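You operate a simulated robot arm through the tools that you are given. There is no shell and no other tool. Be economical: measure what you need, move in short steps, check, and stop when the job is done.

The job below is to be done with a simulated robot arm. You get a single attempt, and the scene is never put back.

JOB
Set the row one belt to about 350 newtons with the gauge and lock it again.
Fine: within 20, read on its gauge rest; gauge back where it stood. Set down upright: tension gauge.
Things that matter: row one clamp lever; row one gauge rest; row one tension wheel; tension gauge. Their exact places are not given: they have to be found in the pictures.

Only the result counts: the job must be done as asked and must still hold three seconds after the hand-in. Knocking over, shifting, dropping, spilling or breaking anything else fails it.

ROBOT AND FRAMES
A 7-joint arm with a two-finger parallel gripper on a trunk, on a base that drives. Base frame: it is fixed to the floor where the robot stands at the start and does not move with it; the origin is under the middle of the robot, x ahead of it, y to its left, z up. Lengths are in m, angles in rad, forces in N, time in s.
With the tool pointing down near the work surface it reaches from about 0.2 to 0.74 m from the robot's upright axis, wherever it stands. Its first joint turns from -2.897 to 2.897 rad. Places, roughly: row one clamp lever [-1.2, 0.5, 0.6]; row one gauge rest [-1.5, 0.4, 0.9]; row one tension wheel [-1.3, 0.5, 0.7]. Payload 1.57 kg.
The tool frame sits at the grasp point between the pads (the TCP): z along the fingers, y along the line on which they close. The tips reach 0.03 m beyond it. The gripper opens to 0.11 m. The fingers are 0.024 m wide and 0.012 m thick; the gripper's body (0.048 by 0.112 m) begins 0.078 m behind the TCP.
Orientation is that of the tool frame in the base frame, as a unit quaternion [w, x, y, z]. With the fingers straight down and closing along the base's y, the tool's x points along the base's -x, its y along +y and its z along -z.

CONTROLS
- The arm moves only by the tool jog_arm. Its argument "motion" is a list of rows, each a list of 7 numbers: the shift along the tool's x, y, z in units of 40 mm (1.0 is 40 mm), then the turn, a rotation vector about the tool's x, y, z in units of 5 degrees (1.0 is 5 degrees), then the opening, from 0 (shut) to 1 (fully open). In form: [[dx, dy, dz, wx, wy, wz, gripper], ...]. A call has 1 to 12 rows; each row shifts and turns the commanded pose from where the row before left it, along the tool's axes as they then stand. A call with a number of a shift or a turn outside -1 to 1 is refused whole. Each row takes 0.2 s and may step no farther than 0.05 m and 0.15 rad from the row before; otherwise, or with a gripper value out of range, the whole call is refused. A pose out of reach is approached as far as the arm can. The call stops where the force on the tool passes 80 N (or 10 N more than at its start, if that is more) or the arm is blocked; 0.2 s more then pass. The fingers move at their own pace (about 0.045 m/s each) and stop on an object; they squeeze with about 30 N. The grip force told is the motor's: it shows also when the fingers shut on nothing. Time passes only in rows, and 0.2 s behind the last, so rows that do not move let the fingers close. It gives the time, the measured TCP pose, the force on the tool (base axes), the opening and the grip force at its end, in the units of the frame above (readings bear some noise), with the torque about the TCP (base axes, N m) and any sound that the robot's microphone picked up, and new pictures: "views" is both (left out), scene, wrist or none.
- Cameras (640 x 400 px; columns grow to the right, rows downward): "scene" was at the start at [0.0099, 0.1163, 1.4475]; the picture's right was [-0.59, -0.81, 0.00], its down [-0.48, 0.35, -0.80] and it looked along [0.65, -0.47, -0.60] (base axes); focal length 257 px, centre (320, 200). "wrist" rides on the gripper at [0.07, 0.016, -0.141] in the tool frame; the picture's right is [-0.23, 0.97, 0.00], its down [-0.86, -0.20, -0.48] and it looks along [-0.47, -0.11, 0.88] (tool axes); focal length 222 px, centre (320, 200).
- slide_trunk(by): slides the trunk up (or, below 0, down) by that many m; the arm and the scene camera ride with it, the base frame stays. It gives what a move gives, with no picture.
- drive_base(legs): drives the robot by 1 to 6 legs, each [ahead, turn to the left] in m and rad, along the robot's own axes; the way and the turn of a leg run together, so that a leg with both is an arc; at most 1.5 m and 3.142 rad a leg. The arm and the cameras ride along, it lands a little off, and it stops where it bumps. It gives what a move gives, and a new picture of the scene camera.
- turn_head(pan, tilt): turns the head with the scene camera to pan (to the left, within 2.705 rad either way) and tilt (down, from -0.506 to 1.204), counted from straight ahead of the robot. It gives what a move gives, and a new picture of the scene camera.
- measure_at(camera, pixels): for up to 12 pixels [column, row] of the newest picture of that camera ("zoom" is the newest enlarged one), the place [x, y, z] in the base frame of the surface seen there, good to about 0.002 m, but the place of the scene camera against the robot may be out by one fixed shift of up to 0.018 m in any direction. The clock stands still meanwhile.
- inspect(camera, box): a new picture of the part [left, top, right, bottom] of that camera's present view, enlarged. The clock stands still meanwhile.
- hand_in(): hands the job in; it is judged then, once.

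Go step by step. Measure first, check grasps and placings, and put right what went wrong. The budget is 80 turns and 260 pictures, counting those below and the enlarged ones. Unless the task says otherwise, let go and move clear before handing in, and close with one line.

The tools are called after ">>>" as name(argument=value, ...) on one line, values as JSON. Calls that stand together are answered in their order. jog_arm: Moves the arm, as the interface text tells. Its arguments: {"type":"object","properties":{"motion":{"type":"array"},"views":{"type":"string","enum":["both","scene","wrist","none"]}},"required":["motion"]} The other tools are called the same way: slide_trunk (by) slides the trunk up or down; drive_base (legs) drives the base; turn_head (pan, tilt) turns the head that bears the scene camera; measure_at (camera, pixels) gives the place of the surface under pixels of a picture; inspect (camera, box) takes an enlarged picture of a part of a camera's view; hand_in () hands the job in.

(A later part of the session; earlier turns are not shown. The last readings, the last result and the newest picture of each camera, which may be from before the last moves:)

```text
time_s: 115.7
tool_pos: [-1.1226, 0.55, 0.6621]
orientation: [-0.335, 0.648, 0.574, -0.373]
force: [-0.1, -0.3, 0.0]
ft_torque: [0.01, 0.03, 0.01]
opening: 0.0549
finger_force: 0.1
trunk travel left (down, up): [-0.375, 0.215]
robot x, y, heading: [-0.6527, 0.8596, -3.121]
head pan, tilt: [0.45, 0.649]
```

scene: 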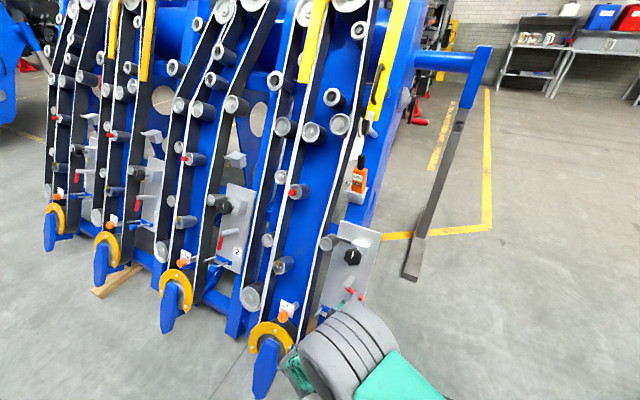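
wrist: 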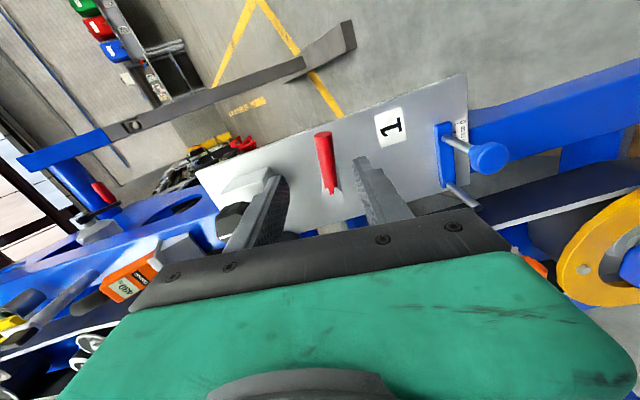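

The lever now points to the right and is free. I'll roll the hand back upright (twelve steps), then go to the knob.

>>> jog_arm(motion=[[0, 0, 0, 0, 0, 1, 0.7], [0, 0, 0, 0, 0, 1, 0.8], [0, 0, 0, 0, 0, 1, 0.9], [0, 0, 0, 0, 0, 1, 1], [0, 0, 0, 0, 0, 1, 1], [0, 0, 0, 0, 0, 1, 1], [0, 0, 0, 0, 0, 1, 1], [0, 0, 0, 0, 0, 1, 1], [0, 0, 0, 0, 0, 1, 1], [0, 0, 0, 0, 0, 1, 1], [0, 0, 0, 0, 0, 1, 1], [0, 0, 0, 0, 0, 1, 1]], views="none")

>>> jog_arm(motion=[[0, 0, 0, 0, 0, 1, 1], [0, 0, 0, 0, 0, 1, 1], [0, 0, 0, 0, 0, 1, 1], [0, 0, 0, 0, 0, 1, 1], [0, 0, 0, 0, -0.4, 0.5, 1], [0, 0, 0, 0, 0, 0, 1]], views="wrist")

```text
time_s: 118.3
tool_pos: [-1.1213, 0.5513, 0.6609]
orientation: [-0.102, 0.848, 0.172, -0.491]
force: [-0.1, 0.3, 0.1]
ft_torque: [0.0, -0.01, -0.02]
opening: 0.1098
finger_force: 0.0
trunk travel left (down, up): [-0.375, 0.215]
robot x, y, heading: [-0.6501, 0.8595, -3.127]
head pan, tilt: [0.45, 0.649]
```

```text
time_s: 119.7
tool_pos: [-1.121, 0.5507, 0.6605]
orientation: [-0.004, 0.857, 0.004, -0.516]
force: [0.5, 0.6, 0.1]
ft_torque: [-0.01, -0.06, -0.04]
opening: 0.1101
finger_force: 0.1
trunk travel left (down, up): [-0.375, 0.215]
robot x, y, heading: [-0.655, 0.8582, -3.123]
head pan, tilt: [0.45, 0.649]
```

wrist: 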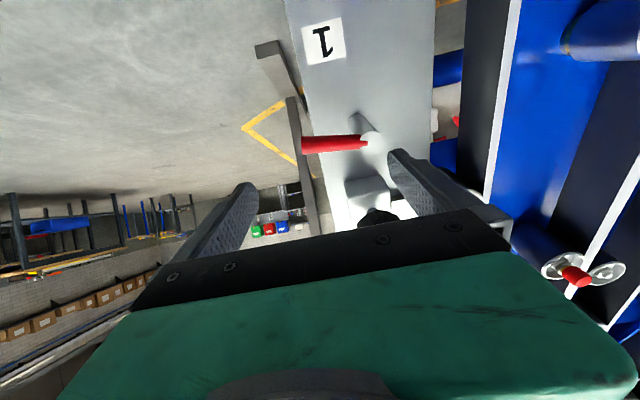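

Lever horizontal (px 335,144), confirmed. Moving to a standoff 60 mm before the knob along its axis.

>>> jog_arm(motion=[[-0.78, 0.367, 0.13, 0, 0, 0, 1], [-0.78, 0.367, 0.13, 0, 0, 0, 1], [-0.78, 0.367, 0.13, 0, 0, 0, 1], [-0.78, 0.367, 0.13, 0, 0, 0, 1], [0, 0, 0, 0, 0, 0, 1]], views="wrist")

>>> inspect(camera="wrist", box=[230, 60, 420, 210])

>>> measure_at(camera="zoom", pixels=[[290, 200], [220, 200], [350, 200], [290, 150], [290, 250], [300, 290], [285, 130], [340, 260], [300, 320]])

```text
time_s: 120.9
tool_pos: [-1.1994, 0.4891, 0.7636]
orientation: [-0.005, 0.857, 0.005, -0.516]
force: [0.4, 0.6, -0.4]
ft_torque: [-0.03, 0.0, -0.01]
opening: 0.1098
finger_force: 0.1
trunk travel left (down, up): [-0.375, 0.215]
robot x, y, heading: [-0.6519, 0.859, -3.125]
head pan, tilt: [0.45, 0.649]
```

wrist: 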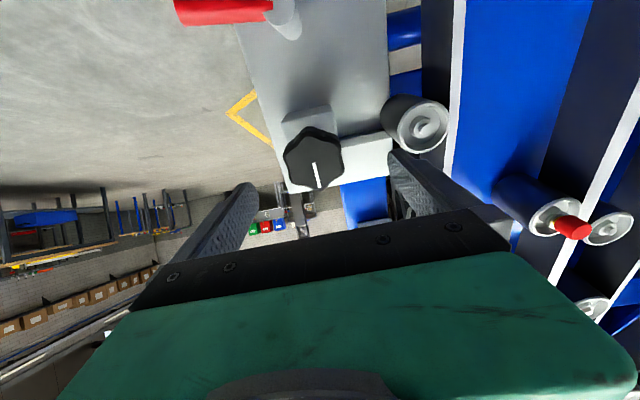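

```text
2.67 times, centred on (325, 135) of wrist
```

zoom: 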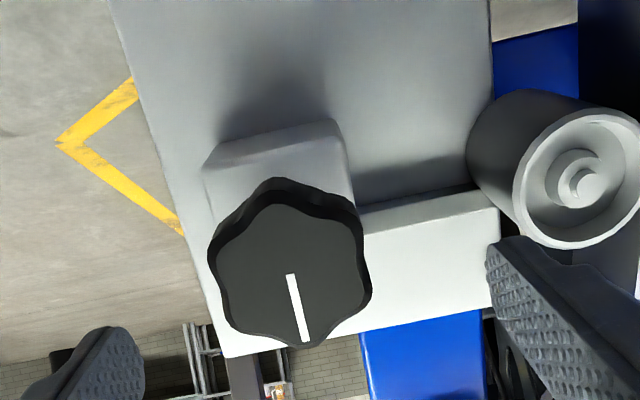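

```text
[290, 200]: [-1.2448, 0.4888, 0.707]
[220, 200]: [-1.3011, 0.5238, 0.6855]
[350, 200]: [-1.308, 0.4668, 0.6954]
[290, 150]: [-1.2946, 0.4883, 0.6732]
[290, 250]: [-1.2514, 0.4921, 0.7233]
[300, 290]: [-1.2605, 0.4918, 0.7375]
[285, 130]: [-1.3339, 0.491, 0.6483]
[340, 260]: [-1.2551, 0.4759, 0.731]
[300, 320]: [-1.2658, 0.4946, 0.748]
```

The knob's front centre is (-1.255, 0.492, 0.729) with 60 mm clearance behind, and valleys face my pads. I'll move in and grip it.

>>> jog_arm(motion=[[0.06, -0.035, 0.92, 0, 0, 0, 1], [0.06, -0.035, 0.915, 0, 0, 0, 1], [0, 0, 0, 0, 0, 0, 0.3], [0, 0, 0, 0, 0, 0, 0], [0, 0, 0, 0, 0, 0, 0], [0, 0, 0, 0, 0, 0, 0], [0, 0, 0, 0, 0, 0, 0], [0, 0, 0, 0, 0, 0, 0]], views="both")

```text
time_s: 122.7
tool_pos: [-1.2605, 0.4961, 0.7223]
orientation: [-0.006, 0.857, 0.003, -0.516]
force: [2.5, 8.8, 1.3]
ft_torque: [0.47, 0.09, -0.93]
opening: 0.0599
finger_force: 41.3
trunk travel left (down, up): [-0.375, 0.215]
robot x, y, heading: [-0.6504, 0.8596, -3.123]
head pan, tilt: [0.45, 0.649]
```

scene: 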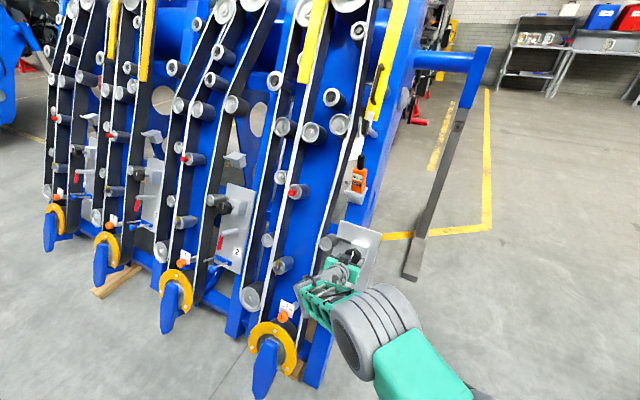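
wrist: 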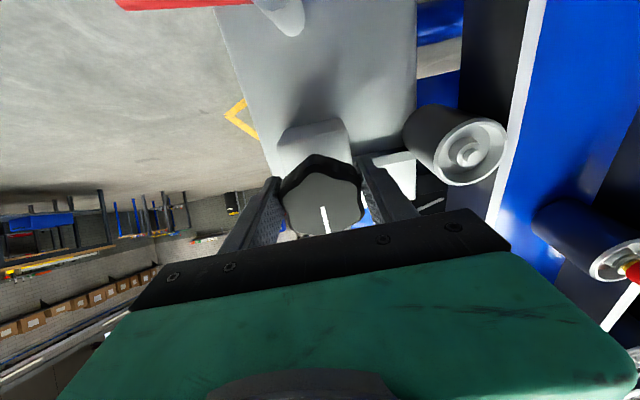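

The knob is gripped (opening 60 mm). I'll turn it 20° counter-clockwise and read the gauge.

>>> jog_arm(motion=[[0, -0.06, 0, 0, 0, 0, 0], [0, 0, 0, 0, 0, -1, 0], [0, 0, 0, 0, 0, -1, 0], [0, 0, 0, 0, 0, -1, 0], [0, 0, 0, 0, 0, -1, 0], [0, 0, 0, 0, 0, 0, 0]], views="wrist")

>>> inspect(camera="scene", box=[335, 145, 395, 185])

```text
time_s: 124.1
tool_pos: [-1.2607, 0.4969, 0.7211]
orientation: [-0.096, 0.843, 0.153, -0.507]
force: [-0.1, 22.1, -2.7]
ft_torque: [-0.84, -0.5, 1.11]
opening: 0.06
finger_force: 44.6
trunk travel left (down, up): [-0.375, 0.215]
robot x, y, heading: [-0.6553, 0.8569, -3.123]
head pan, tilt: [0.45, 0.649]
```

wrist: 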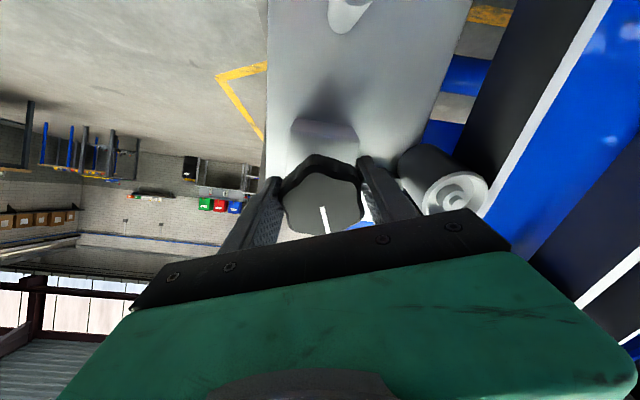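

```text
10.00 times, centred on (365, 165) of scene
```

zoom: 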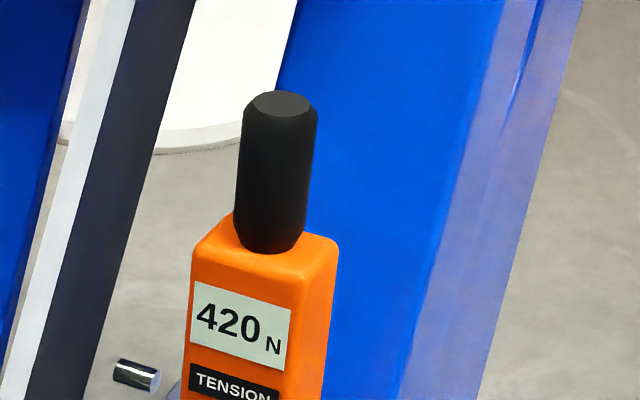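

Counter-clockwise loosens: 420 N after 20° (about 3 N per degree). I'll ease the side force and turn another 20°.

>>> jog_arm(motion=[[0, -0.08, 0, 0, 0, 0, 0], [0, 0, 0, 0, 0, -1, 0], [0, 0, 0, 0, 0, -1, 0], [0, 0, 0, 0, 0, -1, 0], [0, 0, 0, 0, 0, -1, 0], [0, 0, 0, 0, 0, 0, 0]], views="none")

>>> inspect(camera="scene", box=[335, 145, 395, 185])

```text
time_s: 125.5
tool_pos: [-1.2626, 0.5, 0.7218]
orientation: [-0.18, 0.804, 0.298, -0.482]
force: [-0.7, 18.4, -4.5]
ft_torque: [-0.58, -1.12, 0.85]
opening: 0.06
finger_force: 44.9
trunk travel left (down, up): [-0.375, 0.215]
robot x, y, heading: [-0.651, 0.8627, -3.121]
head pan, tilt: [0.45, 0.649]
```

```text
10.00 times, centred on (365, 165) of scene
```

zoom: 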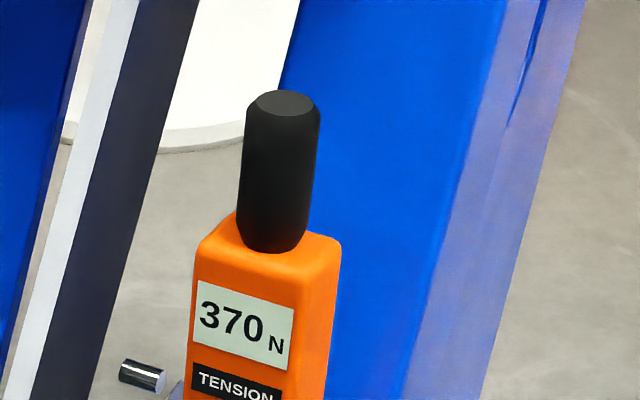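

370 N now. Another 7.5°, then read.

>>> jog_arm(motion=[[0, 0, 0, 0, 0, -0.75, 0], [0, 0, 0, 0, 0, -0.75, 0], [0, 0, 0, 0, 0, 0, 0]], views="none")

>>> inspect(camera="scene", box=[335, 145, 395, 185])

```text
time_s: 126.3
tool_pos: [-1.2622, 0.5013, 0.7232]
orientation: [-0.213, 0.783, 0.349, -0.47]
force: [-4.6, 29.7, -1.7]
ft_torque: [-0.34, -0.9, 0.31]
opening: 0.0605
finger_force: 44.8
trunk travel left (down, up): [-0.375, 0.215]
robot x, y, heading: [-0.6537, 0.8622, -3.125]
head pan, tilt: [0.45, 0.649]
```

```text
10.00 times, centred on (365, 165) of scene
```

zoom: 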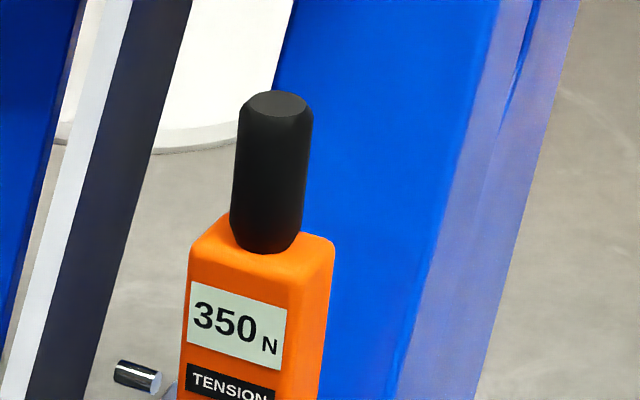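

350 N. I'll open the fingers, withdraw, and read the gauge again.

>>> jog_arm(motion=[[0, 0, 0, 0, 0, 0, 0.6], [0, 0, 0, 0, 0, 0, 0.8], [0, 0, 0, 0, 0, 0, 1], [0, 0, 0, 0, 0, 0, 1], [0, 0, 0, 0, 0, 0, 1], [0, 0, -0.5, 0, 0, 0, 1], [0, 0, -1, 0, 0, 0, 1], [0, 0, -1, 0, 0, 0, 1], [0, 0, 0, 0, 0, 0, 1]], views="both")

>>> inspect(camera="scene", box=[335, 145, 395, 185])

```text
time_s: 128.3
tool_pos: [-1.1713, 0.4997, 0.7711]
orientation: [-0.212, 0.782, 0.349, -0.471]
force: [0.1, -0.2, 0.1]
ft_torque: [0.0, -0.02, -0.01]
opening: 0.1102
finger_force: 0.0
trunk travel left (down, up): [-0.375, 0.215]
robot x, y, heading: [-0.652, 0.8602, -3.124]
head pan, tilt: [0.45, 0.649]
```

scene: 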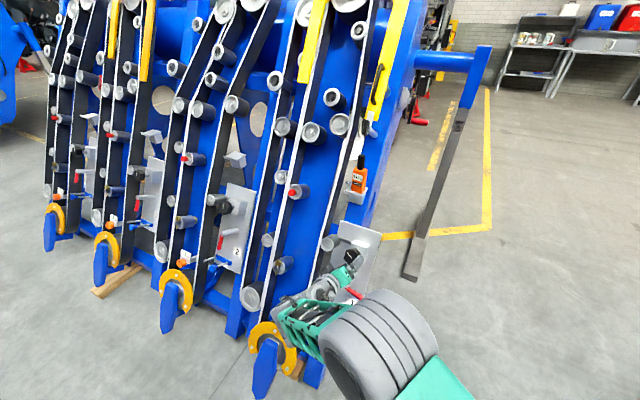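
wrist: 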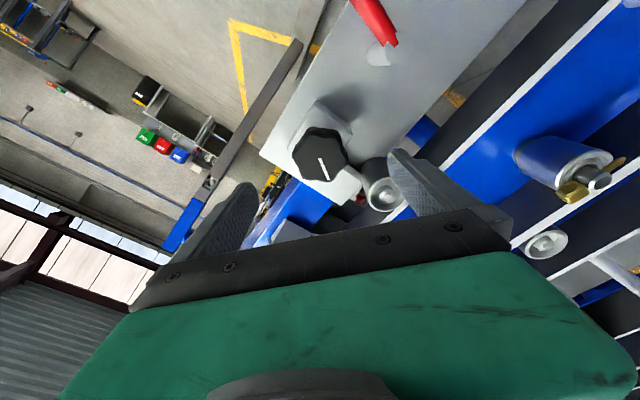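

```text
10.00 times, centred on (365, 165) of scene
```

zoom: 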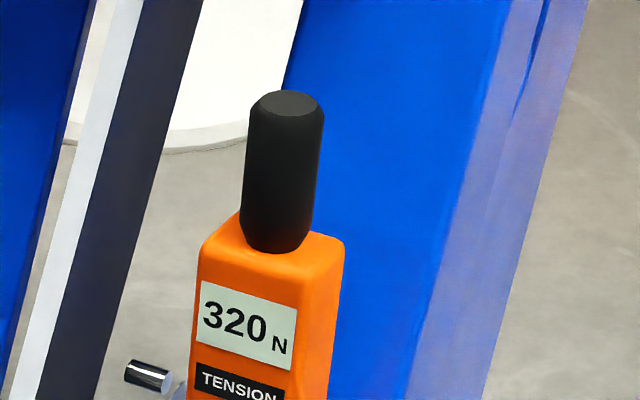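

On release the side load let the knob slip to 320 N. I'll measure the knob's centre again from here so I can re-grip it without side load and turn back about 10°.

>>> inspect(camera="wrist", box=[272, 110, 368, 190])

>>> measure_at(camera="wrist", pixels=[[321, 153], [297, 153], [342, 153], [321, 132], [321, 174], [305, 138], [336, 168], [336, 138], [305, 168]])

```text
5.00 times, centred on (320, 150) of wrist
```

zoom: 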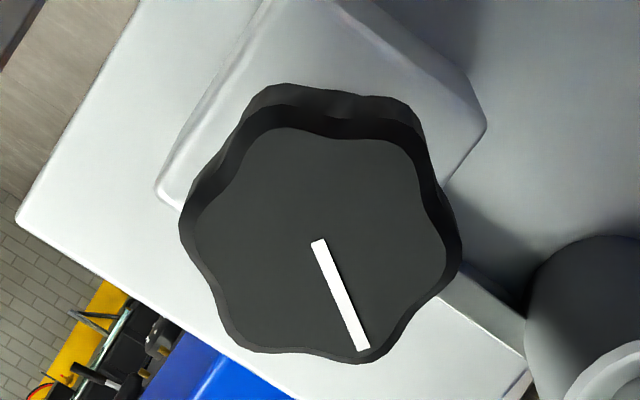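

```text
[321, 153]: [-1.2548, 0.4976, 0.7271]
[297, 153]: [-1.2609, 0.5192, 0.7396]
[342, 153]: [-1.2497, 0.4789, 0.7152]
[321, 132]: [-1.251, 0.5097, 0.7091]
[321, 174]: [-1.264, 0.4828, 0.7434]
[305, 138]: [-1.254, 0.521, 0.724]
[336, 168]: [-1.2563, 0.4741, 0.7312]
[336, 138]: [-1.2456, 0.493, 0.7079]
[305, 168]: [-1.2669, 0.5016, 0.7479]
```

My earlier grip was about 8 mm off the knob's axis (true front centre -1.257, 0.494, 0.731). I'll align the pads with the valleys (10° more), centre on the axis and grip.

>>> jog_arm(motion=[[0, 0, 0, 0, 0, -1, 1], [0, 0, 0, 0, 0, -1, 1], [-0.18, -0.01, 0.6, 0, 0, 0, 1], [0, 0, 1, 0, 0, 0, 1], [0, 0, 0.96, 0, 0, 0, 1], [0, 0, 0, 0, 0, 0, 0.4], [0, 0, 0, 0, 0, 0, 0], [0, 0, 0, 0, 0, 0, 0], [0, 0, 0, 0, 0, 0, 0], [0, 0, 0, 0, 0, 0, 0], [0, 0, 0, 0, 0, 0, 0]], views="wrist")

>>> inspect(camera="scene", box=[335, 145, 395, 185])

```text
time_s: 130.7
tool_pos: [-1.2659, 0.4922, 0.7283]
orientation: [-0.253, 0.749, 0.413, -0.452]
force: [-15.2, 12.8, 15.1]
ft_torque: [0.06, -0.54, -0.03]
opening: 0.0604
finger_force: 42.0
trunk travel left (down, up): [-0.375, 0.215]
robot x, y, heading: [-0.6517, 0.8589, -3.123]
head pan, tilt: [0.45, 0.649]
```

wrist: 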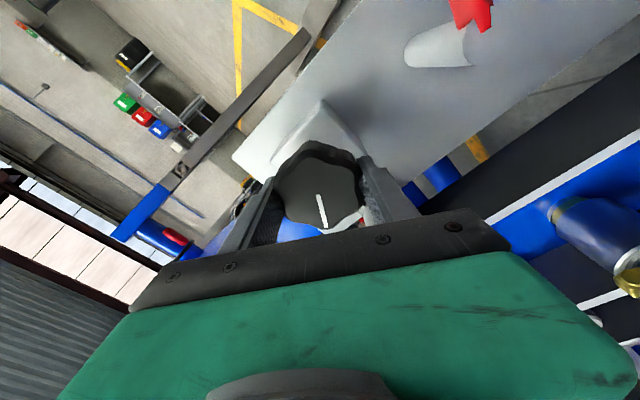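

```text
10.00 times, centred on (365, 165) of scene
```

zoom: 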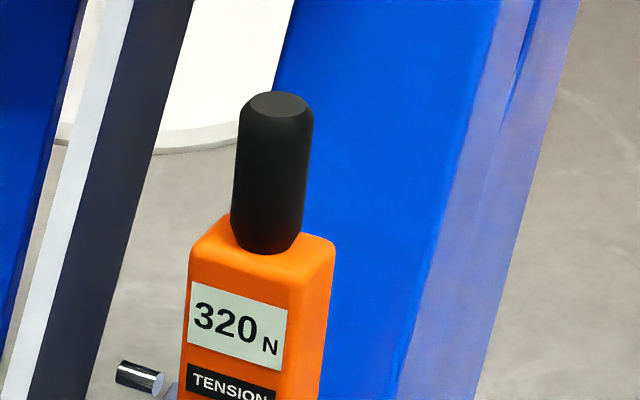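

Still 320 N; there's about 24 N side load along the pads' line. I'll shift 4 mm to ease it, then turn clockwise 9°.

>>> jog_arm(motion=[[0, -0.05, 0, 0, 0, 0, 0], [0, -0.05, 0, 0, 0, 0, 0], [0, 0, 0, 0, 0, 0, 0]], views="none")

>>> jog_arm(motion=[[0, 0, 0, 0, 0, 1, 0], [0, 0, 0, 0, 0, 0.8, 0], [0, 0, 0, 0, 0, 0, 0]], views="none")

>>> inspect(camera="scene", box=[335, 145, 395, 185])

```text
time_s: 131.5
tool_pos: [-1.2653, 0.4937, 0.7286]
orientation: [-0.251, 0.749, 0.416, -0.451]
force: [-6.4, 1.6, 7.9]
ft_torque: [-0.09, -0.14, 0.16]
opening: 0.0604
finger_force: 45.2
trunk travel left (down, up): [-0.375, 0.215]
robot x, y, heading: [-0.6529, 0.8595, -3.125]
head pan, tilt: [0.45, 0.649]
```

```text
time_s: 132.3
tool_pos: [-1.2663, 0.4948, 0.7298]
orientation: [-0.215, 0.779, 0.356, -0.469]
force: [4.6, -5.0, 7.9]
ft_torque: [-0.27, -0.72, 0.42]
opening: 0.06
finger_force: 44.8
trunk travel left (down, up): [-0.375, 0.215]
robot x, y, heading: [-0.6547, 0.8606, -3.123]
head pan, tilt: [0.45, 0.649]
```

```text
10.00 times, centred on (365, 165) of scene
```

zoom: 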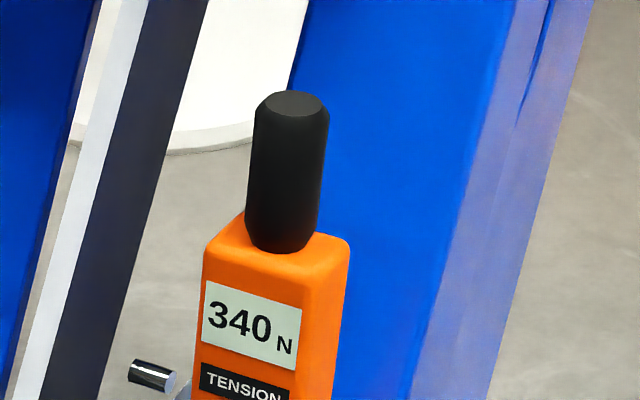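

340 N with little load. 4° more, then release and read.

>>> jog_arm(motion=[[0, 0, 0, 0, 0, 0.8, 0], [0, 0, 0, 0, 0, 0, 0], [0, 0, 0, 0, 0, 0, 0.6], [0, 0, 0, 0, 0, 0, 0.8], [0, 0, 0, 0, 0, 0, 1], [0, 0, 0, 0, 0, 0, 1], [0, 0, 0, 0, 0, 0, 1], [0, 0, -0.8, 0, 0, 0, 1], [0, 0, -1, 0, 0, 0, 1], [0, 0, -1, 0, 0, 0, 1], [0, 0, 0, 0, 0, 0, 1]], views="none")

>>> inspect(camera="scene", box=[335, 145, 395, 185])

```text
time_s: 134.7
tool_pos: [-1.1676, 0.4965, 0.7816]
orientation: [-0.2, 0.791, 0.328, -0.476]
force: [-0.2, 0.8, 1.1]
ft_torque: [0.0, -0.01, -0.02]
opening: 0.11
finger_force: 0.1
trunk travel left (down, up): [-0.375, 0.215]
robot x, y, heading: [-0.6535, 0.8612, -3.122]
head pan, tilt: [0.45, 0.649]
```

```text
10.00 times, centred on (365, 165) of scene
```

zoom: 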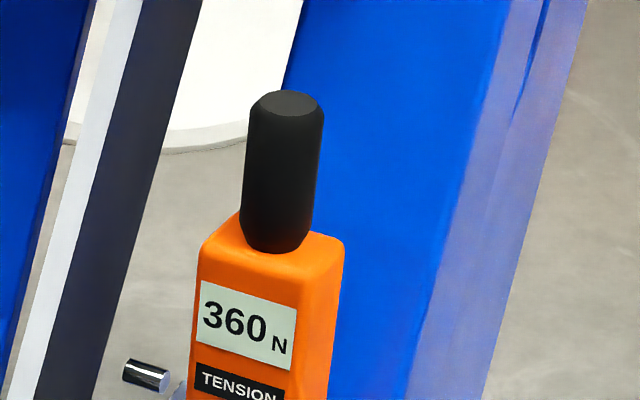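

360 N after release — inside the band with a 10 N display step. Now to lock: I'll go back to the standoff in front of the lever with the hand rolled to match it.

>>> jog_arm(motion=[[0.79, 0.32, 0.11, 0, 0, 0, 0.8], [0.79, 0.32, 0.11, 0, 0, 0, 0.6], [0.79, 0.32, 0.11, 0, 0, 0, 0.5], [0.79, 0.32, 0.11, 0, 0, 0, 0.5], [0, 0, 0, 0, 0, -0.94, 0.5], [0, 0, 0, 0, 0, -0.94, 0.5], [0, 0, 0, 0, 0, -0.94, 0.5], [0, 0, 0, 0, 0, -0.94, 0.5], [0, 0, 0, 0, 0, -0.94, 0.5], [0, 0, 0, 0, 0, -0.94, 0.5], [0, 0, 0, 0, 0, -0.94, 0.5], [0, 0, 0, 0, 0, 0, 0.5]], views="wrist")

>>> inspect(camera="wrist", box=[230, 90, 430, 230])

```text
time_s: 137.3
tool_pos: [-1.1239, 0.5483, 0.6637]
orientation: [-0.326, 0.665, 0.54, -0.399]
force: [-0.4, -0.8, 0.2]
ft_torque: [0.01, -0.02, -0.02]
opening: 0.055
finger_force: 0.0
trunk travel left (down, up): [-0.375, 0.215]
robot x, y, heading: [-0.6492, 0.8556, -3.126]
head pan, tilt: [0.45, 0.649]
```

wrist: 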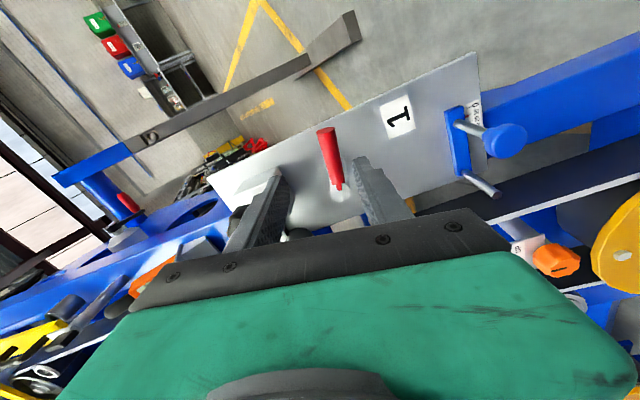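

```text
2.86 times, centred on (330, 160) of wrist
```

zoom: 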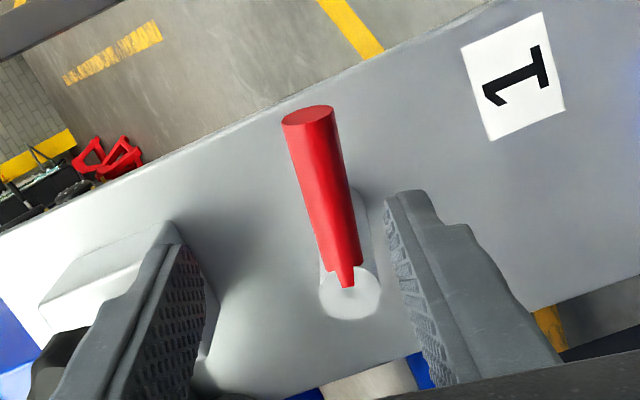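

>>> measure_at(camera="zoom", pixels=[[309, 116], [312, 140], [318, 170], [328, 205], [338, 240], [346, 275], [350, 300], [360, 300], [340, 300], [295, 170], [340, 170]])

```text
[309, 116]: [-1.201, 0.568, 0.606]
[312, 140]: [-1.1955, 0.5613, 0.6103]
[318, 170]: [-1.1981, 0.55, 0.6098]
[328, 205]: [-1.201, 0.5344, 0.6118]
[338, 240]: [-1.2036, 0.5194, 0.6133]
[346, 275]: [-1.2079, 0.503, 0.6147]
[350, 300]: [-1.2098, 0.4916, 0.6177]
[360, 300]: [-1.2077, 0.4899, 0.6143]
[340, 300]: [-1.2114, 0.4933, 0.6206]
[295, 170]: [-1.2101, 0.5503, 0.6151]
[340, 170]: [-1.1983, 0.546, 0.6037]
```

The handle lies at 77°, matching the hand's roll. I'll move in and grip it near the end.

>>> jog_arm(motion=[[0.1, 0.31, 0.6, 0, 0, 0, 0.5], [0, 0, 0.9, 0, 0, 0, 0.5], [0, 0, 0.92, 0, 0, 0, 0.5], [0, 0, 0, 0, 0, 0, 0], [0, 0, 0, 0, 0, 0, 0], [0, 0, 0, 0, 0, 0, 0], [0, 0, 0, 0, 0, 0, 0], [0, 0, 0, 0, 0, 0, 0]], views="wrist")

```text
time_s: 139.1
tool_pos: [-1.2051, 0.5497, 0.604]
orientation: [-0.326, 0.666, 0.539, -0.4]
force: [-3.8, 0.2, -0.9]
ft_torque: [-0.12, 0.05, -0.01]
opening: 0.018
finger_force: 32.4
trunk travel left (down, up): [-0.375, 0.215]
robot x, y, heading: [-0.6542, 0.8623, -3.121]
head pan, tilt: [0.45, 0.649]
```

wrist: 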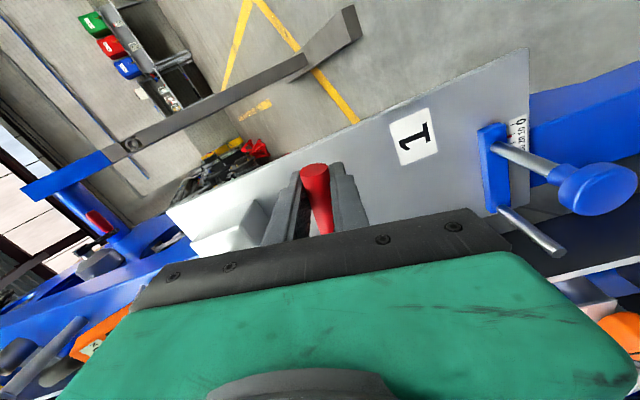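

Gripped with little load (opening 18 mm). Swinging it back clockwise, first 40°.

>>> jog_arm(motion=[[-0.006, 0.128, 0, 0, 0, 1, 0], [-0.006, 0.128, 0, 0, 0, 1, 0], [-0.006, 0.128, 0, 0, 0, 1, 0], [-0.006, 0.128, 0, 0, 0, 1, 0], [-0.006, 0.128, 0, 0, 0, 1, 0], [-0.006, 0.128, 0, 0, 0, 1, 0], [-0.006, 0.128, 0, 0, 0, 1, 0], [-0.006, 0.128, 0, 0, 0, 1, 0], [0, 0, 0, 0, 0, 0, 0]], views="wrist")

```text
time_s: 141.1
tool_pos: [-1.1886, 0.5284, 0.5757]
orientation: [-0.17, 0.81, 0.277, -0.488]
force: [-17.2, 4.7, 5.1]
ft_torque: [-0.53, -0.03, -0.4]
opening: 0.0174
finger_force: 32.8
trunk travel left (down, up): [-0.375, 0.215]
robot x, y, heading: [-0.6543, 0.858, -3.124]
head pan, tilt: [0.45, 0.649]
```

wrist: 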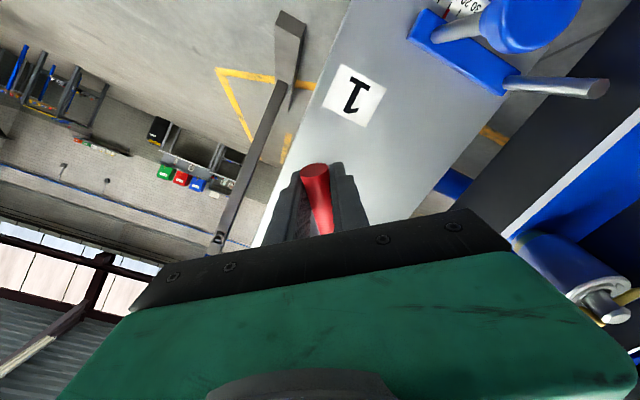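

Smooth so far. Turning the remaining 38° plus a little to seat the lock.

>>> jog_arm(motion=[[-0.006, 0.128, 0.02, 0, 0, 1, 0], [-0.006, 0.128, 0.02, 0, 0, 1, 0], [-0.006, 0.128, 0, 0, 0, 1, 0], [-0.006, 0.128, 0, 0, 0, 1, 0], [-0.006, 0.128, 0, 0, 0, 1, 0], [-0.006, 0.128, 0, 0, 0, 1, 0], [-0.006, 0.128, 0, 0, 0, 1, 0], [-0.006, 0.128, 0, 0, 0, 1, 0], [0, 0, 0, 0, 0, 0, 0]], views="wrist")

>>> inspect(camera="scene", box=[335, 145, 395, 185])

```text
time_s: 143.1
tool_pos: [-1.1843, 0.4944, 0.566]
orientation: [0.005, 0.855, -0.016, -0.518]
force: [19.5, 22.5, 28.3]
ft_torque: [0.69, -0.08, 0.38]
opening: 0.0179
finger_force: 32.5
trunk travel left (down, up): [-0.375, 0.215]
robot x, y, heading: [-0.654, 0.8624, -3.127]
head pan, tilt: [0.45, 0.649]
```

wrist: 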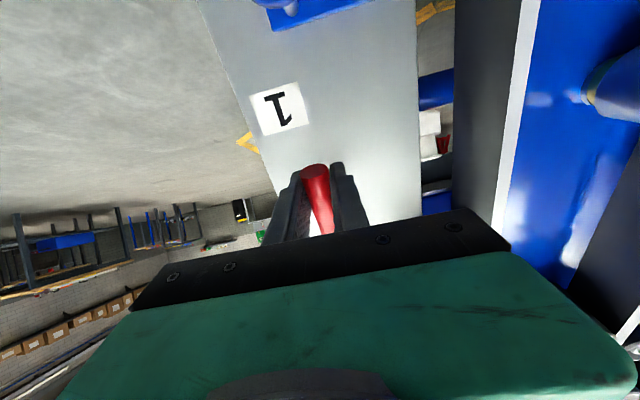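

```text
10.00 times, centred on (365, 165) of scene
```

zoom: 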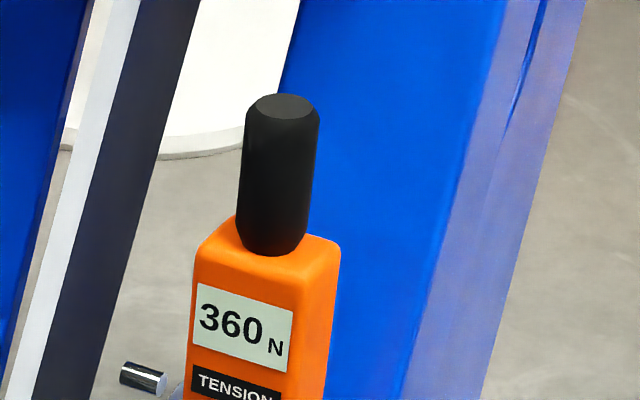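

The lever is back at its original place (y 0.4944, against the stop) and the gauge still reads 360 N. I'll release and withdraw, then recheck.

>>> jog_arm(motion=[[0, 0, -0.04, 0, 0, 0, 0], [0, 0, 0, 0, 0, 0, 0.3], [0, 0, 0, 0, 0, 0, 0.5], [0, 0, 0, 0, 0, 0, 0.5], [0, 0, 0, 0, 0, 0, 0.5], [0, 0, -0.8, 0, 0, 0, 0.5], [0, 0, -1, 0, 0, 0, 0.5], [0, 0, -0.8, 0, 0, 0, 0.5], [0, 0, 0, 0, 0, 0, 0.5]], views="both")

>>> inspect(camera="scene", box=[335, 145, 395, 185])

>>> inspect(camera="wrist", box=[230, 90, 430, 230])

```text
time_s: 145.1
tool_pos: [-1.0902, 0.4899, 0.6148]
orientation: [0.009, 0.856, -0.014, -0.516]
force: [0.3, 0.3, -0.1]
ft_torque: [0.0, -0.05, 0.02]
opening: 0.0551
finger_force: 0.1
trunk travel left (down, up): [-0.375, 0.215]
robot x, y, heading: [-0.6487, 0.8572, -3.13]
head pan, tilt: [0.45, 0.649]
```

scene: 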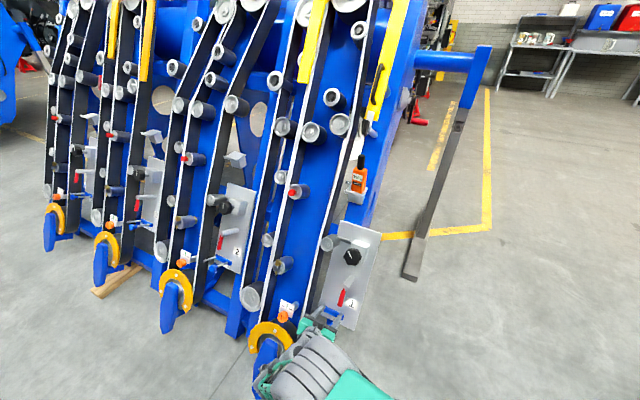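
wrist: 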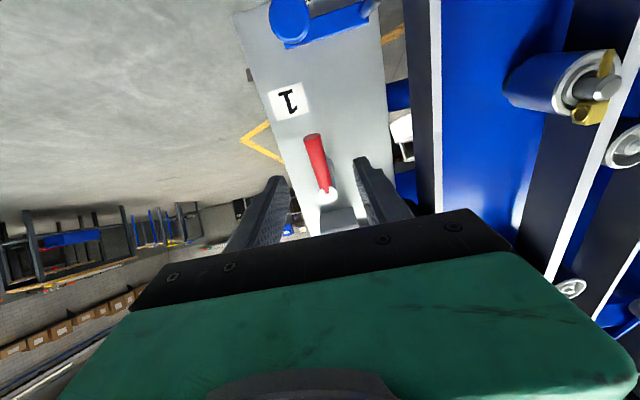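

```text
10.00 times, centred on (365, 165) of scene
```

zoom: 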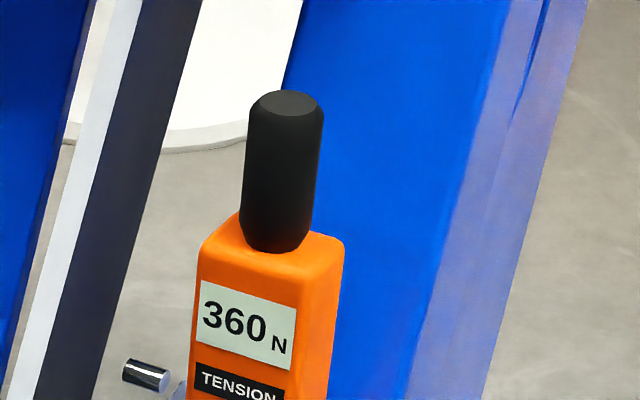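

```text
2.86 times, centred on (330, 160) of wrist
```

zoom: 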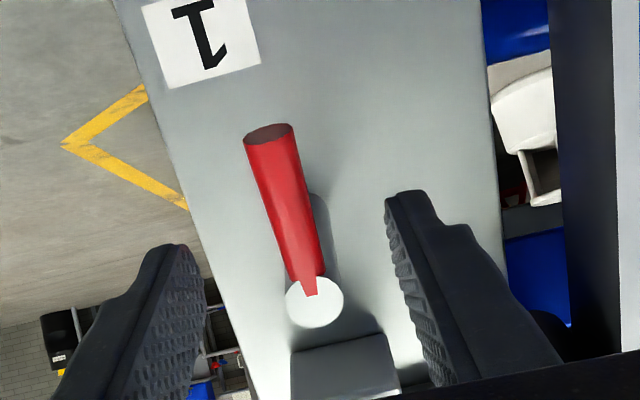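

Locked and 360 N holds. Now to fetch the gauge: raise the hand to the travel height and return it to the 35° lean.

>>> jog_arm(motion=[[0, 0, 0, 0, 0, -0.4, 0.45], [-0.95, 0.114, -0.61, 0, 0, 0, 0.45], [-0.95, 0.114, -0.61, 0, 0, 0, 0.45], [-0.95, 0.114, -0.61, 0, 0, 0, 0.45], [-0.95, 0.114, -0.61, 0, 0, 0, 0.45], [-0.95, 0.114, -0.61, 0, 0, 0, 0.45], [-0.95, 0.114, -0.61, 0, 0, 0, 0.45], [-0.95, 0.114, -0.61, 0, 0, 0, 0.45], [-0.95, 0.114, -0.61, 0, 0, 0, 0.45], [-0.95, 0.114, -0.61, 0, 0, 0, 0.45], [-0.95, 0.114, -0.61, 0, 0, 0, 0.45], [-0.95, 0.114, -0.61, 0, 0, 0, 0.45]], views="none")

>>> jog_arm(motion=[[0, 0, 0, 0, 0.9, 0, 0.45], [0, 0, 0, 0, 0.9, 0, 0.45], [0, 0, 0, 0, 0.9, 0, 0.45], [0, 0, 0, 0, 0.9, 0, 0.45], [0, 0, 0, 0, 0.9, 0, 0.45], [0, 0, 0, 0, 0.9, 0, 0.45], [0, 0, 0, 0, 0, 0, 0.45]], views="wrist")

```text
time_s: 147.7
tool_pos: [-1.0499, 0.4383, 1.1075]
orientation: [-0.002, 0.856, 0.0, -0.516]
force: [0.2, 0.1, 0.1]
ft_torque: [0.0, 0.0, 0.0]
opening: 0.0492
finger_force: 0.0
trunk travel left (down, up): [-0.375, 0.215]
robot x, y, heading: [-0.6534, 0.862, -3.123]
head pan, tilt: [0.45, 0.649]
```

```text
time_s: 149.3
tool_pos: [-1.0482, 0.4378, 1.1073]
orientation: [-0.002, 0.954, -0.001, -0.301]
force: [0.4, -0.1, -1.0]
ft_torque: [0.02, 0.02, -0.01]
opening: 0.0496
finger_force: 0.1
trunk travel left (down, up): [-0.375, 0.215]
robot x, y, heading: [-0.6499, 0.8603, -3.127]
head pan, tilt: [0.45, 0.649]
```

wrist: 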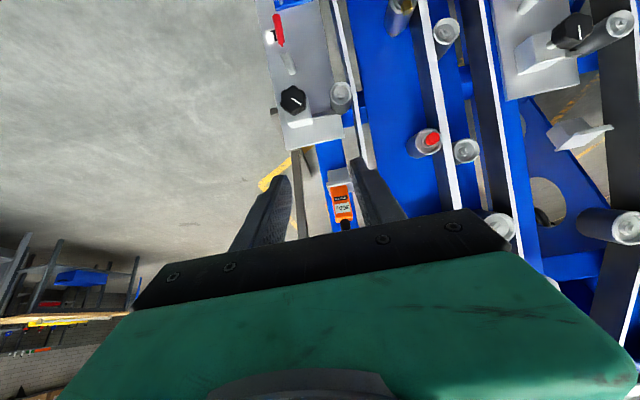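

In posture. I'll drive forward 0.32 m; the fingertips pass well above the gauge's top.

>>> drive_base(legs=[[0.32, 0]])

>>> jog_arm(motion=[[0, 0, 0, 0, 0, 0, 0.5]], views="wrist")

>>> inspect(camera="wrist", box=[240, 20, 400, 200])

```text
time_s: 151.4
tool_pos: [-1.3682, 0.4342, 1.1078]
orientation: [-0.002, 0.953, -0.002, -0.302]
force: [-0.2, -1.3, -0.7]
ft_torque: [-0.01, -0.01, 0.02]
opening: 0.0496
finger_force: 0.0
trunk travel left (down, up): [-0.375, 0.215]
robot x, y, heading: [-0.9703, 0.849, -3.129]
head pan, tilt: [0.45, 0.649]
```

scene: 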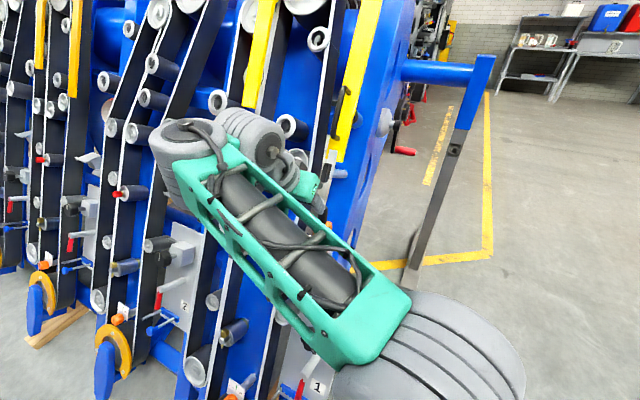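

```text
time_s: 151.8
tool_pos: [-1.3685, 0.4343, 1.1079]
orientation: [-0.002, 0.953, -0.002, -0.302]
force: [0.9, 0.0, -0.7]
ft_torque: [-0.03, 0.01, -0.02]
opening: 0.0549
finger_force: 0.1
trunk travel left (down, up): [-0.375, 0.215]
robot x, y, heading: [-0.9717, 0.852, -3.13]
head pan, tilt: [0.45, 0.649]
```

wrist: 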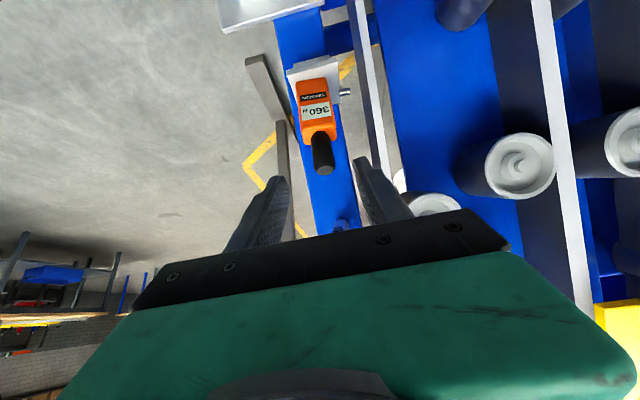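

```text
2.22 times, centred on (320, 110) of wrist
```

zoom: 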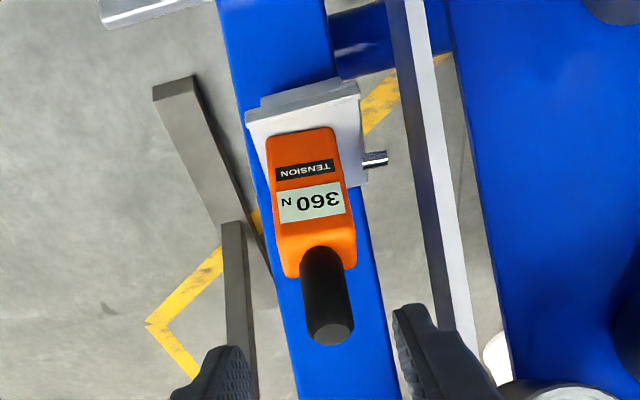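

>>> measure_at(camera="zoom", pixels=[[330, 332], [320, 332], [345, 332], [325, 290], [310, 290], [342, 290], [300, 150], [285, 200], [345, 200]])

```text
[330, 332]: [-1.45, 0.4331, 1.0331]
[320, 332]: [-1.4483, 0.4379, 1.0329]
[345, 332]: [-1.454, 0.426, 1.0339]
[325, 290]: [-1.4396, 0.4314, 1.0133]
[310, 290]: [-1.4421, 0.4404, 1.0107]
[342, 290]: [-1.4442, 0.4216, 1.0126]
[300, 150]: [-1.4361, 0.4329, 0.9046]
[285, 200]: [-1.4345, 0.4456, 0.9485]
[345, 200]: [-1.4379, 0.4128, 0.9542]
```

The grip's axis is at (-1.4515, 0.432), top z 1.033. I'll slide in along the fingers and grip.

>>> jog_arm(motion=[[-0.37, 0.06, 0.3, 0, 0, 0, 0.45], [0, 0, 1, 0, 0, 0, 0.45], [0, 0, 1, 0, 0, 0, 0.45], [0, 0, 0.77, 0, 0, 0, 0.45], [0, 0, 0, 0, 0, 0, 0.45], [0, 0, 0, 0, 0, 0, 0], [0, 0, 0, 0, 0, 0, 0], [0, 0, 0, 0, 0, 0, 0], [0, 0, 0, 0, 0, 0, 0]], views="wrist")

```text
time_s: 153.8
tool_pos: [-1.4535, 0.4326, 1.013]
orientation: [-0.003, 0.954, -0.001, -0.301]
force: [0.5, 1.9, -0.1]
ft_torque: [0.1, 0.09, -0.02]
opening: 0.0255
finger_force: 29.7
trunk travel left (down, up): [-0.375, 0.215]
robot x, y, heading: [-0.9671, 0.851, -3.134]
head pan, tilt: [0.45, 0.649]
```

wrist: 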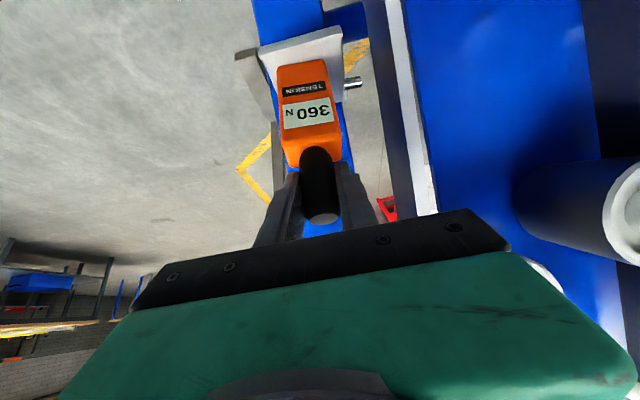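

The gauge is gripped (opening 25.5 mm). I'll lift it 24 mm clear of the lip, draw it straight out, and then up.

>>> jog_arm(motion=[[-0.172, 0, -0.246, 0, 0, 0, 0], [-0.172, 0, -0.246, 0, 0, 0, 0], [0.68, 0, -0.478, 0, 0, 0, 0], [0.68, 0, -0.478, 0, 0, 0, 0], [0.6, 0, -0.42, 0, 0, 0, 0], [-0.46, 0, -0.655, 0, 0, 0, 0], [-0.46, 0, -0.655, 0, 0, 0, 0], [-0.46, 0, -0.655, 0, 0, 0, 0], [0, 0, 0, 0, 0, 0, 0]], views="wrist")

```text
time_s: 155.8
tool_pos: [-1.3537, 0.4389, 1.1126]
orientation: [-0.003, 0.953, -0.001, -0.302]
force: [0.2, 0.1, -3.3]
ft_torque: [-0.01, 0.0, 0.0]
opening: 0.0254
finger_force: 30.1
out of reach, approached as far as the arm can: row 8
trunk travel left (down, up): [-0.375, 0.215]
robot x, y, heading: [-0.9743, 0.8515, -3.129]
head pan, tilt: [0.45, 0.649]
```

wrist: 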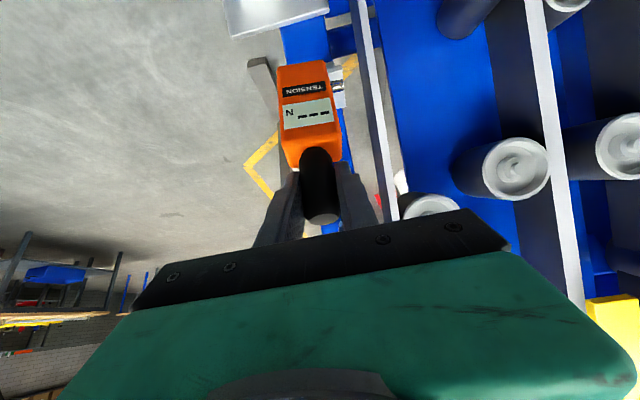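

Held upright, display back to dashes. I'll swing it clear of the machine to the front of the robot at a larger radius.

>>> jog_arm(motion=[[-0.08, -0.95, 0.06, 0, 0, 0, 0], [-0.08, -0.95, 0.06, 0, 0, 0, 0], [-0.08, -0.95, 0.06, 0, 0, 0, 0], [-0.08, -0.95, 0.06, 0, 0, 0, 0], [-0.08, -0.95, 0.06, 0, 0, 0, 0], [-0.234, -1, 0.164, 0, 0, 0, 0], [-0.234, -1, 0.164, 0, 0, 0, 0], [-0.234, -1, 0.164, 0, 0, 0, 0], [-0.234, -1, 0.164, 0, 0, 0, 0], [-0.234, -1, 0.164, 0, 0, 0, 0], [-0.234, -1, 0.164, 0, 0, 0, 0], [-0.234, -1, 0.164, 0, 0, 0, 0]], views="none")

```text
time_s: 158.4
tool_pos: [-1.4527, 0.9084, 1.1123]
orientation: [-0.002, 0.954, -0.002, -0.301]
force: [-0.6, -0.2, -3.0]
ft_torque: [-0.02, -0.02, -0.03]
opening: 0.0256
finger_force: 30.2
trunk travel left (down, up): [-0.375, 0.215]
robot x, y, heading: [-0.9688, 0.8539, -3.133]
head pan, tilt: [0.45, 0.649]
```

Clear. Driving back to the bench by the same way.

>>> drive_base(legs=[[0, -0.644], [-0.36, 0], [0, -0.43], [-0.75, 0], [0, -2.08], [0.29, 0]])

>>> jog_arm(motion=[[0, 0, 0, 0, 0, 0, 0]], views="wrist")

```text
time_s: 174.0
tool_pos: [0.4449, -0.0679, 1.1106]
orientation: [0.301, 0.006, 0.953, -0.003]
force: [-0.3, 0.2, -3.7]
ft_torque: [-0.03, 0.03, 0.01]
opening: 0.0256
finger_force: 30.3
trunk travel left (down, up): [-0.375, 0.215]
robot x, y, heading: [-0.0385, -0.0079, 0.008]
head pan, tilt: [0.45, 0.649]
```

scene: 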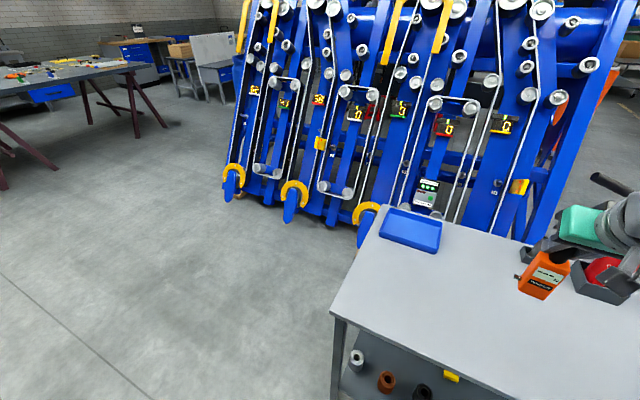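

```text
time_s: 174.4
tool_pos: [0.4436, -0.0672, 1.1114]
orientation: [0.301, 0.006, 0.954, -0.004]
force: [-1.2, -0.1, -2.5]
ft_torque: [-0.01, -0.01, -0.02]
opening: 0.0254
finger_force: 30.4
trunk travel left (down, up): [-0.375, 0.215]
robot x, y, heading: [-0.0395, -0.0102, 0.001]
head pan, tilt: [0.45, 0.649]
```

wrist: 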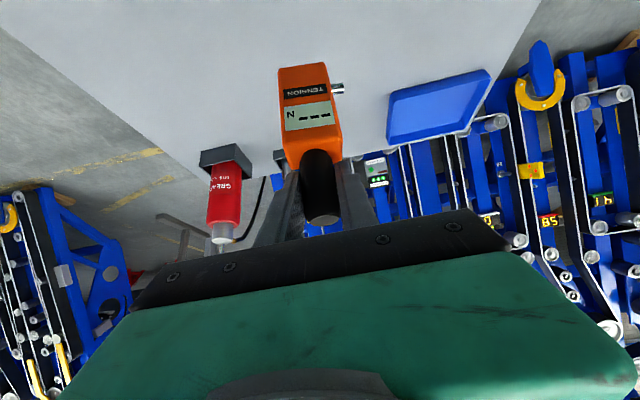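

The gauge hangs upright over the bench. I'll move above its own place (0.478, -0.1155) and lower to about 10 mm above the bench.

>>> jog_arm(motion=[[-0.36, -0.6, 0.25, 0, 0, 0, 0], [-0.36, -0.61, 0.25, 0, 0, 0, 0], [0.545, 0, 0.778, 0, 0, 0, 0], [0.545, 0, 0.778, 0, 0, 0, 0], [0.545, 0, 0.778, 0, 0, 0, 0], [0.545, 0, 0.778, 0, 0, 0, 0], [0.545, 0, 0.778, 0, 0, 0, 0], [0, 0, 0, 0, 0, 0, 0]], views="wrist")

>>> measure_at(camera="wrist", pixels=[[284, 75], [304, 72], [324, 70], [284, 130], [304, 130], [330, 130], [320, 217]])

```text
time_s: 176.2
tool_pos: [0.4795, -0.1173, 0.9211]
orientation: [0.302, 0.004, 0.953, -0.002]
force: [0.3, 1.0, -3.4]
ft_torque: [0.01, 0.04, 0.03]
opening: 0.0258
finger_force: 29.7
trunk travel left (down, up): [-0.375, 0.215]
robot x, y, heading: [-0.039, -0.011, 0.005]
head pan, tilt: [0.45, 0.649]
```

wrist: 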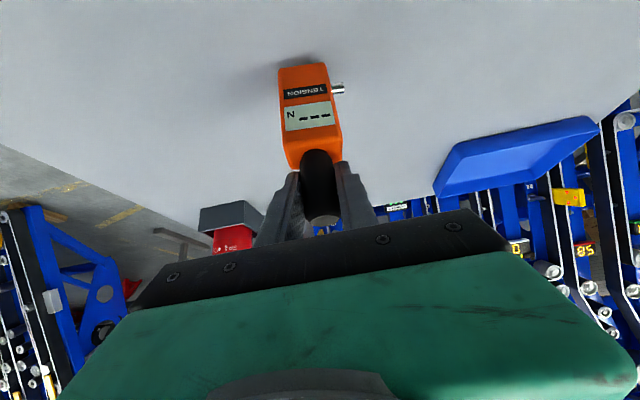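

```text
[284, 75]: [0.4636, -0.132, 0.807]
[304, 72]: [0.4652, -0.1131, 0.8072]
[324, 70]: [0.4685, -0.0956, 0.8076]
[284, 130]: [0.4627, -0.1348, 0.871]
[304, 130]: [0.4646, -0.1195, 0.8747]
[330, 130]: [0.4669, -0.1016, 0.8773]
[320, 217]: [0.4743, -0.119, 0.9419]
```

Almost there, but the front face seems yawed some 6–7°. I'll verify with an enlarged view.

>>> inspect(camera="wrist", box=[260, 50, 360, 150])

>>> measure_at(camera="zoom", pixels=[[210, 110], [240, 106], [270, 102], [300, 98], [325, 95], [215, 330], [245, 330], [275, 325], [305, 320], [335, 315]])

```text
4.00 times, centred on (310, 100) of wrist
```

zoom: 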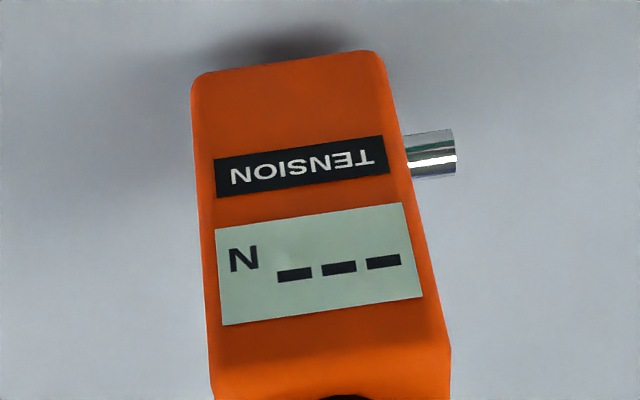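

```text
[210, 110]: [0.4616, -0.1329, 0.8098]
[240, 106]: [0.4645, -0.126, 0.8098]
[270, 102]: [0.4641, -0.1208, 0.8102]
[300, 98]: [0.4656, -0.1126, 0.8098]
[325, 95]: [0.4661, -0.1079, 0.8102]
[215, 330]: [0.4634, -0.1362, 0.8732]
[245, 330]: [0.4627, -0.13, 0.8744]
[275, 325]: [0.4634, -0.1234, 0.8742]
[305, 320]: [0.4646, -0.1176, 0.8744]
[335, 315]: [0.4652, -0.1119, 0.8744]
```

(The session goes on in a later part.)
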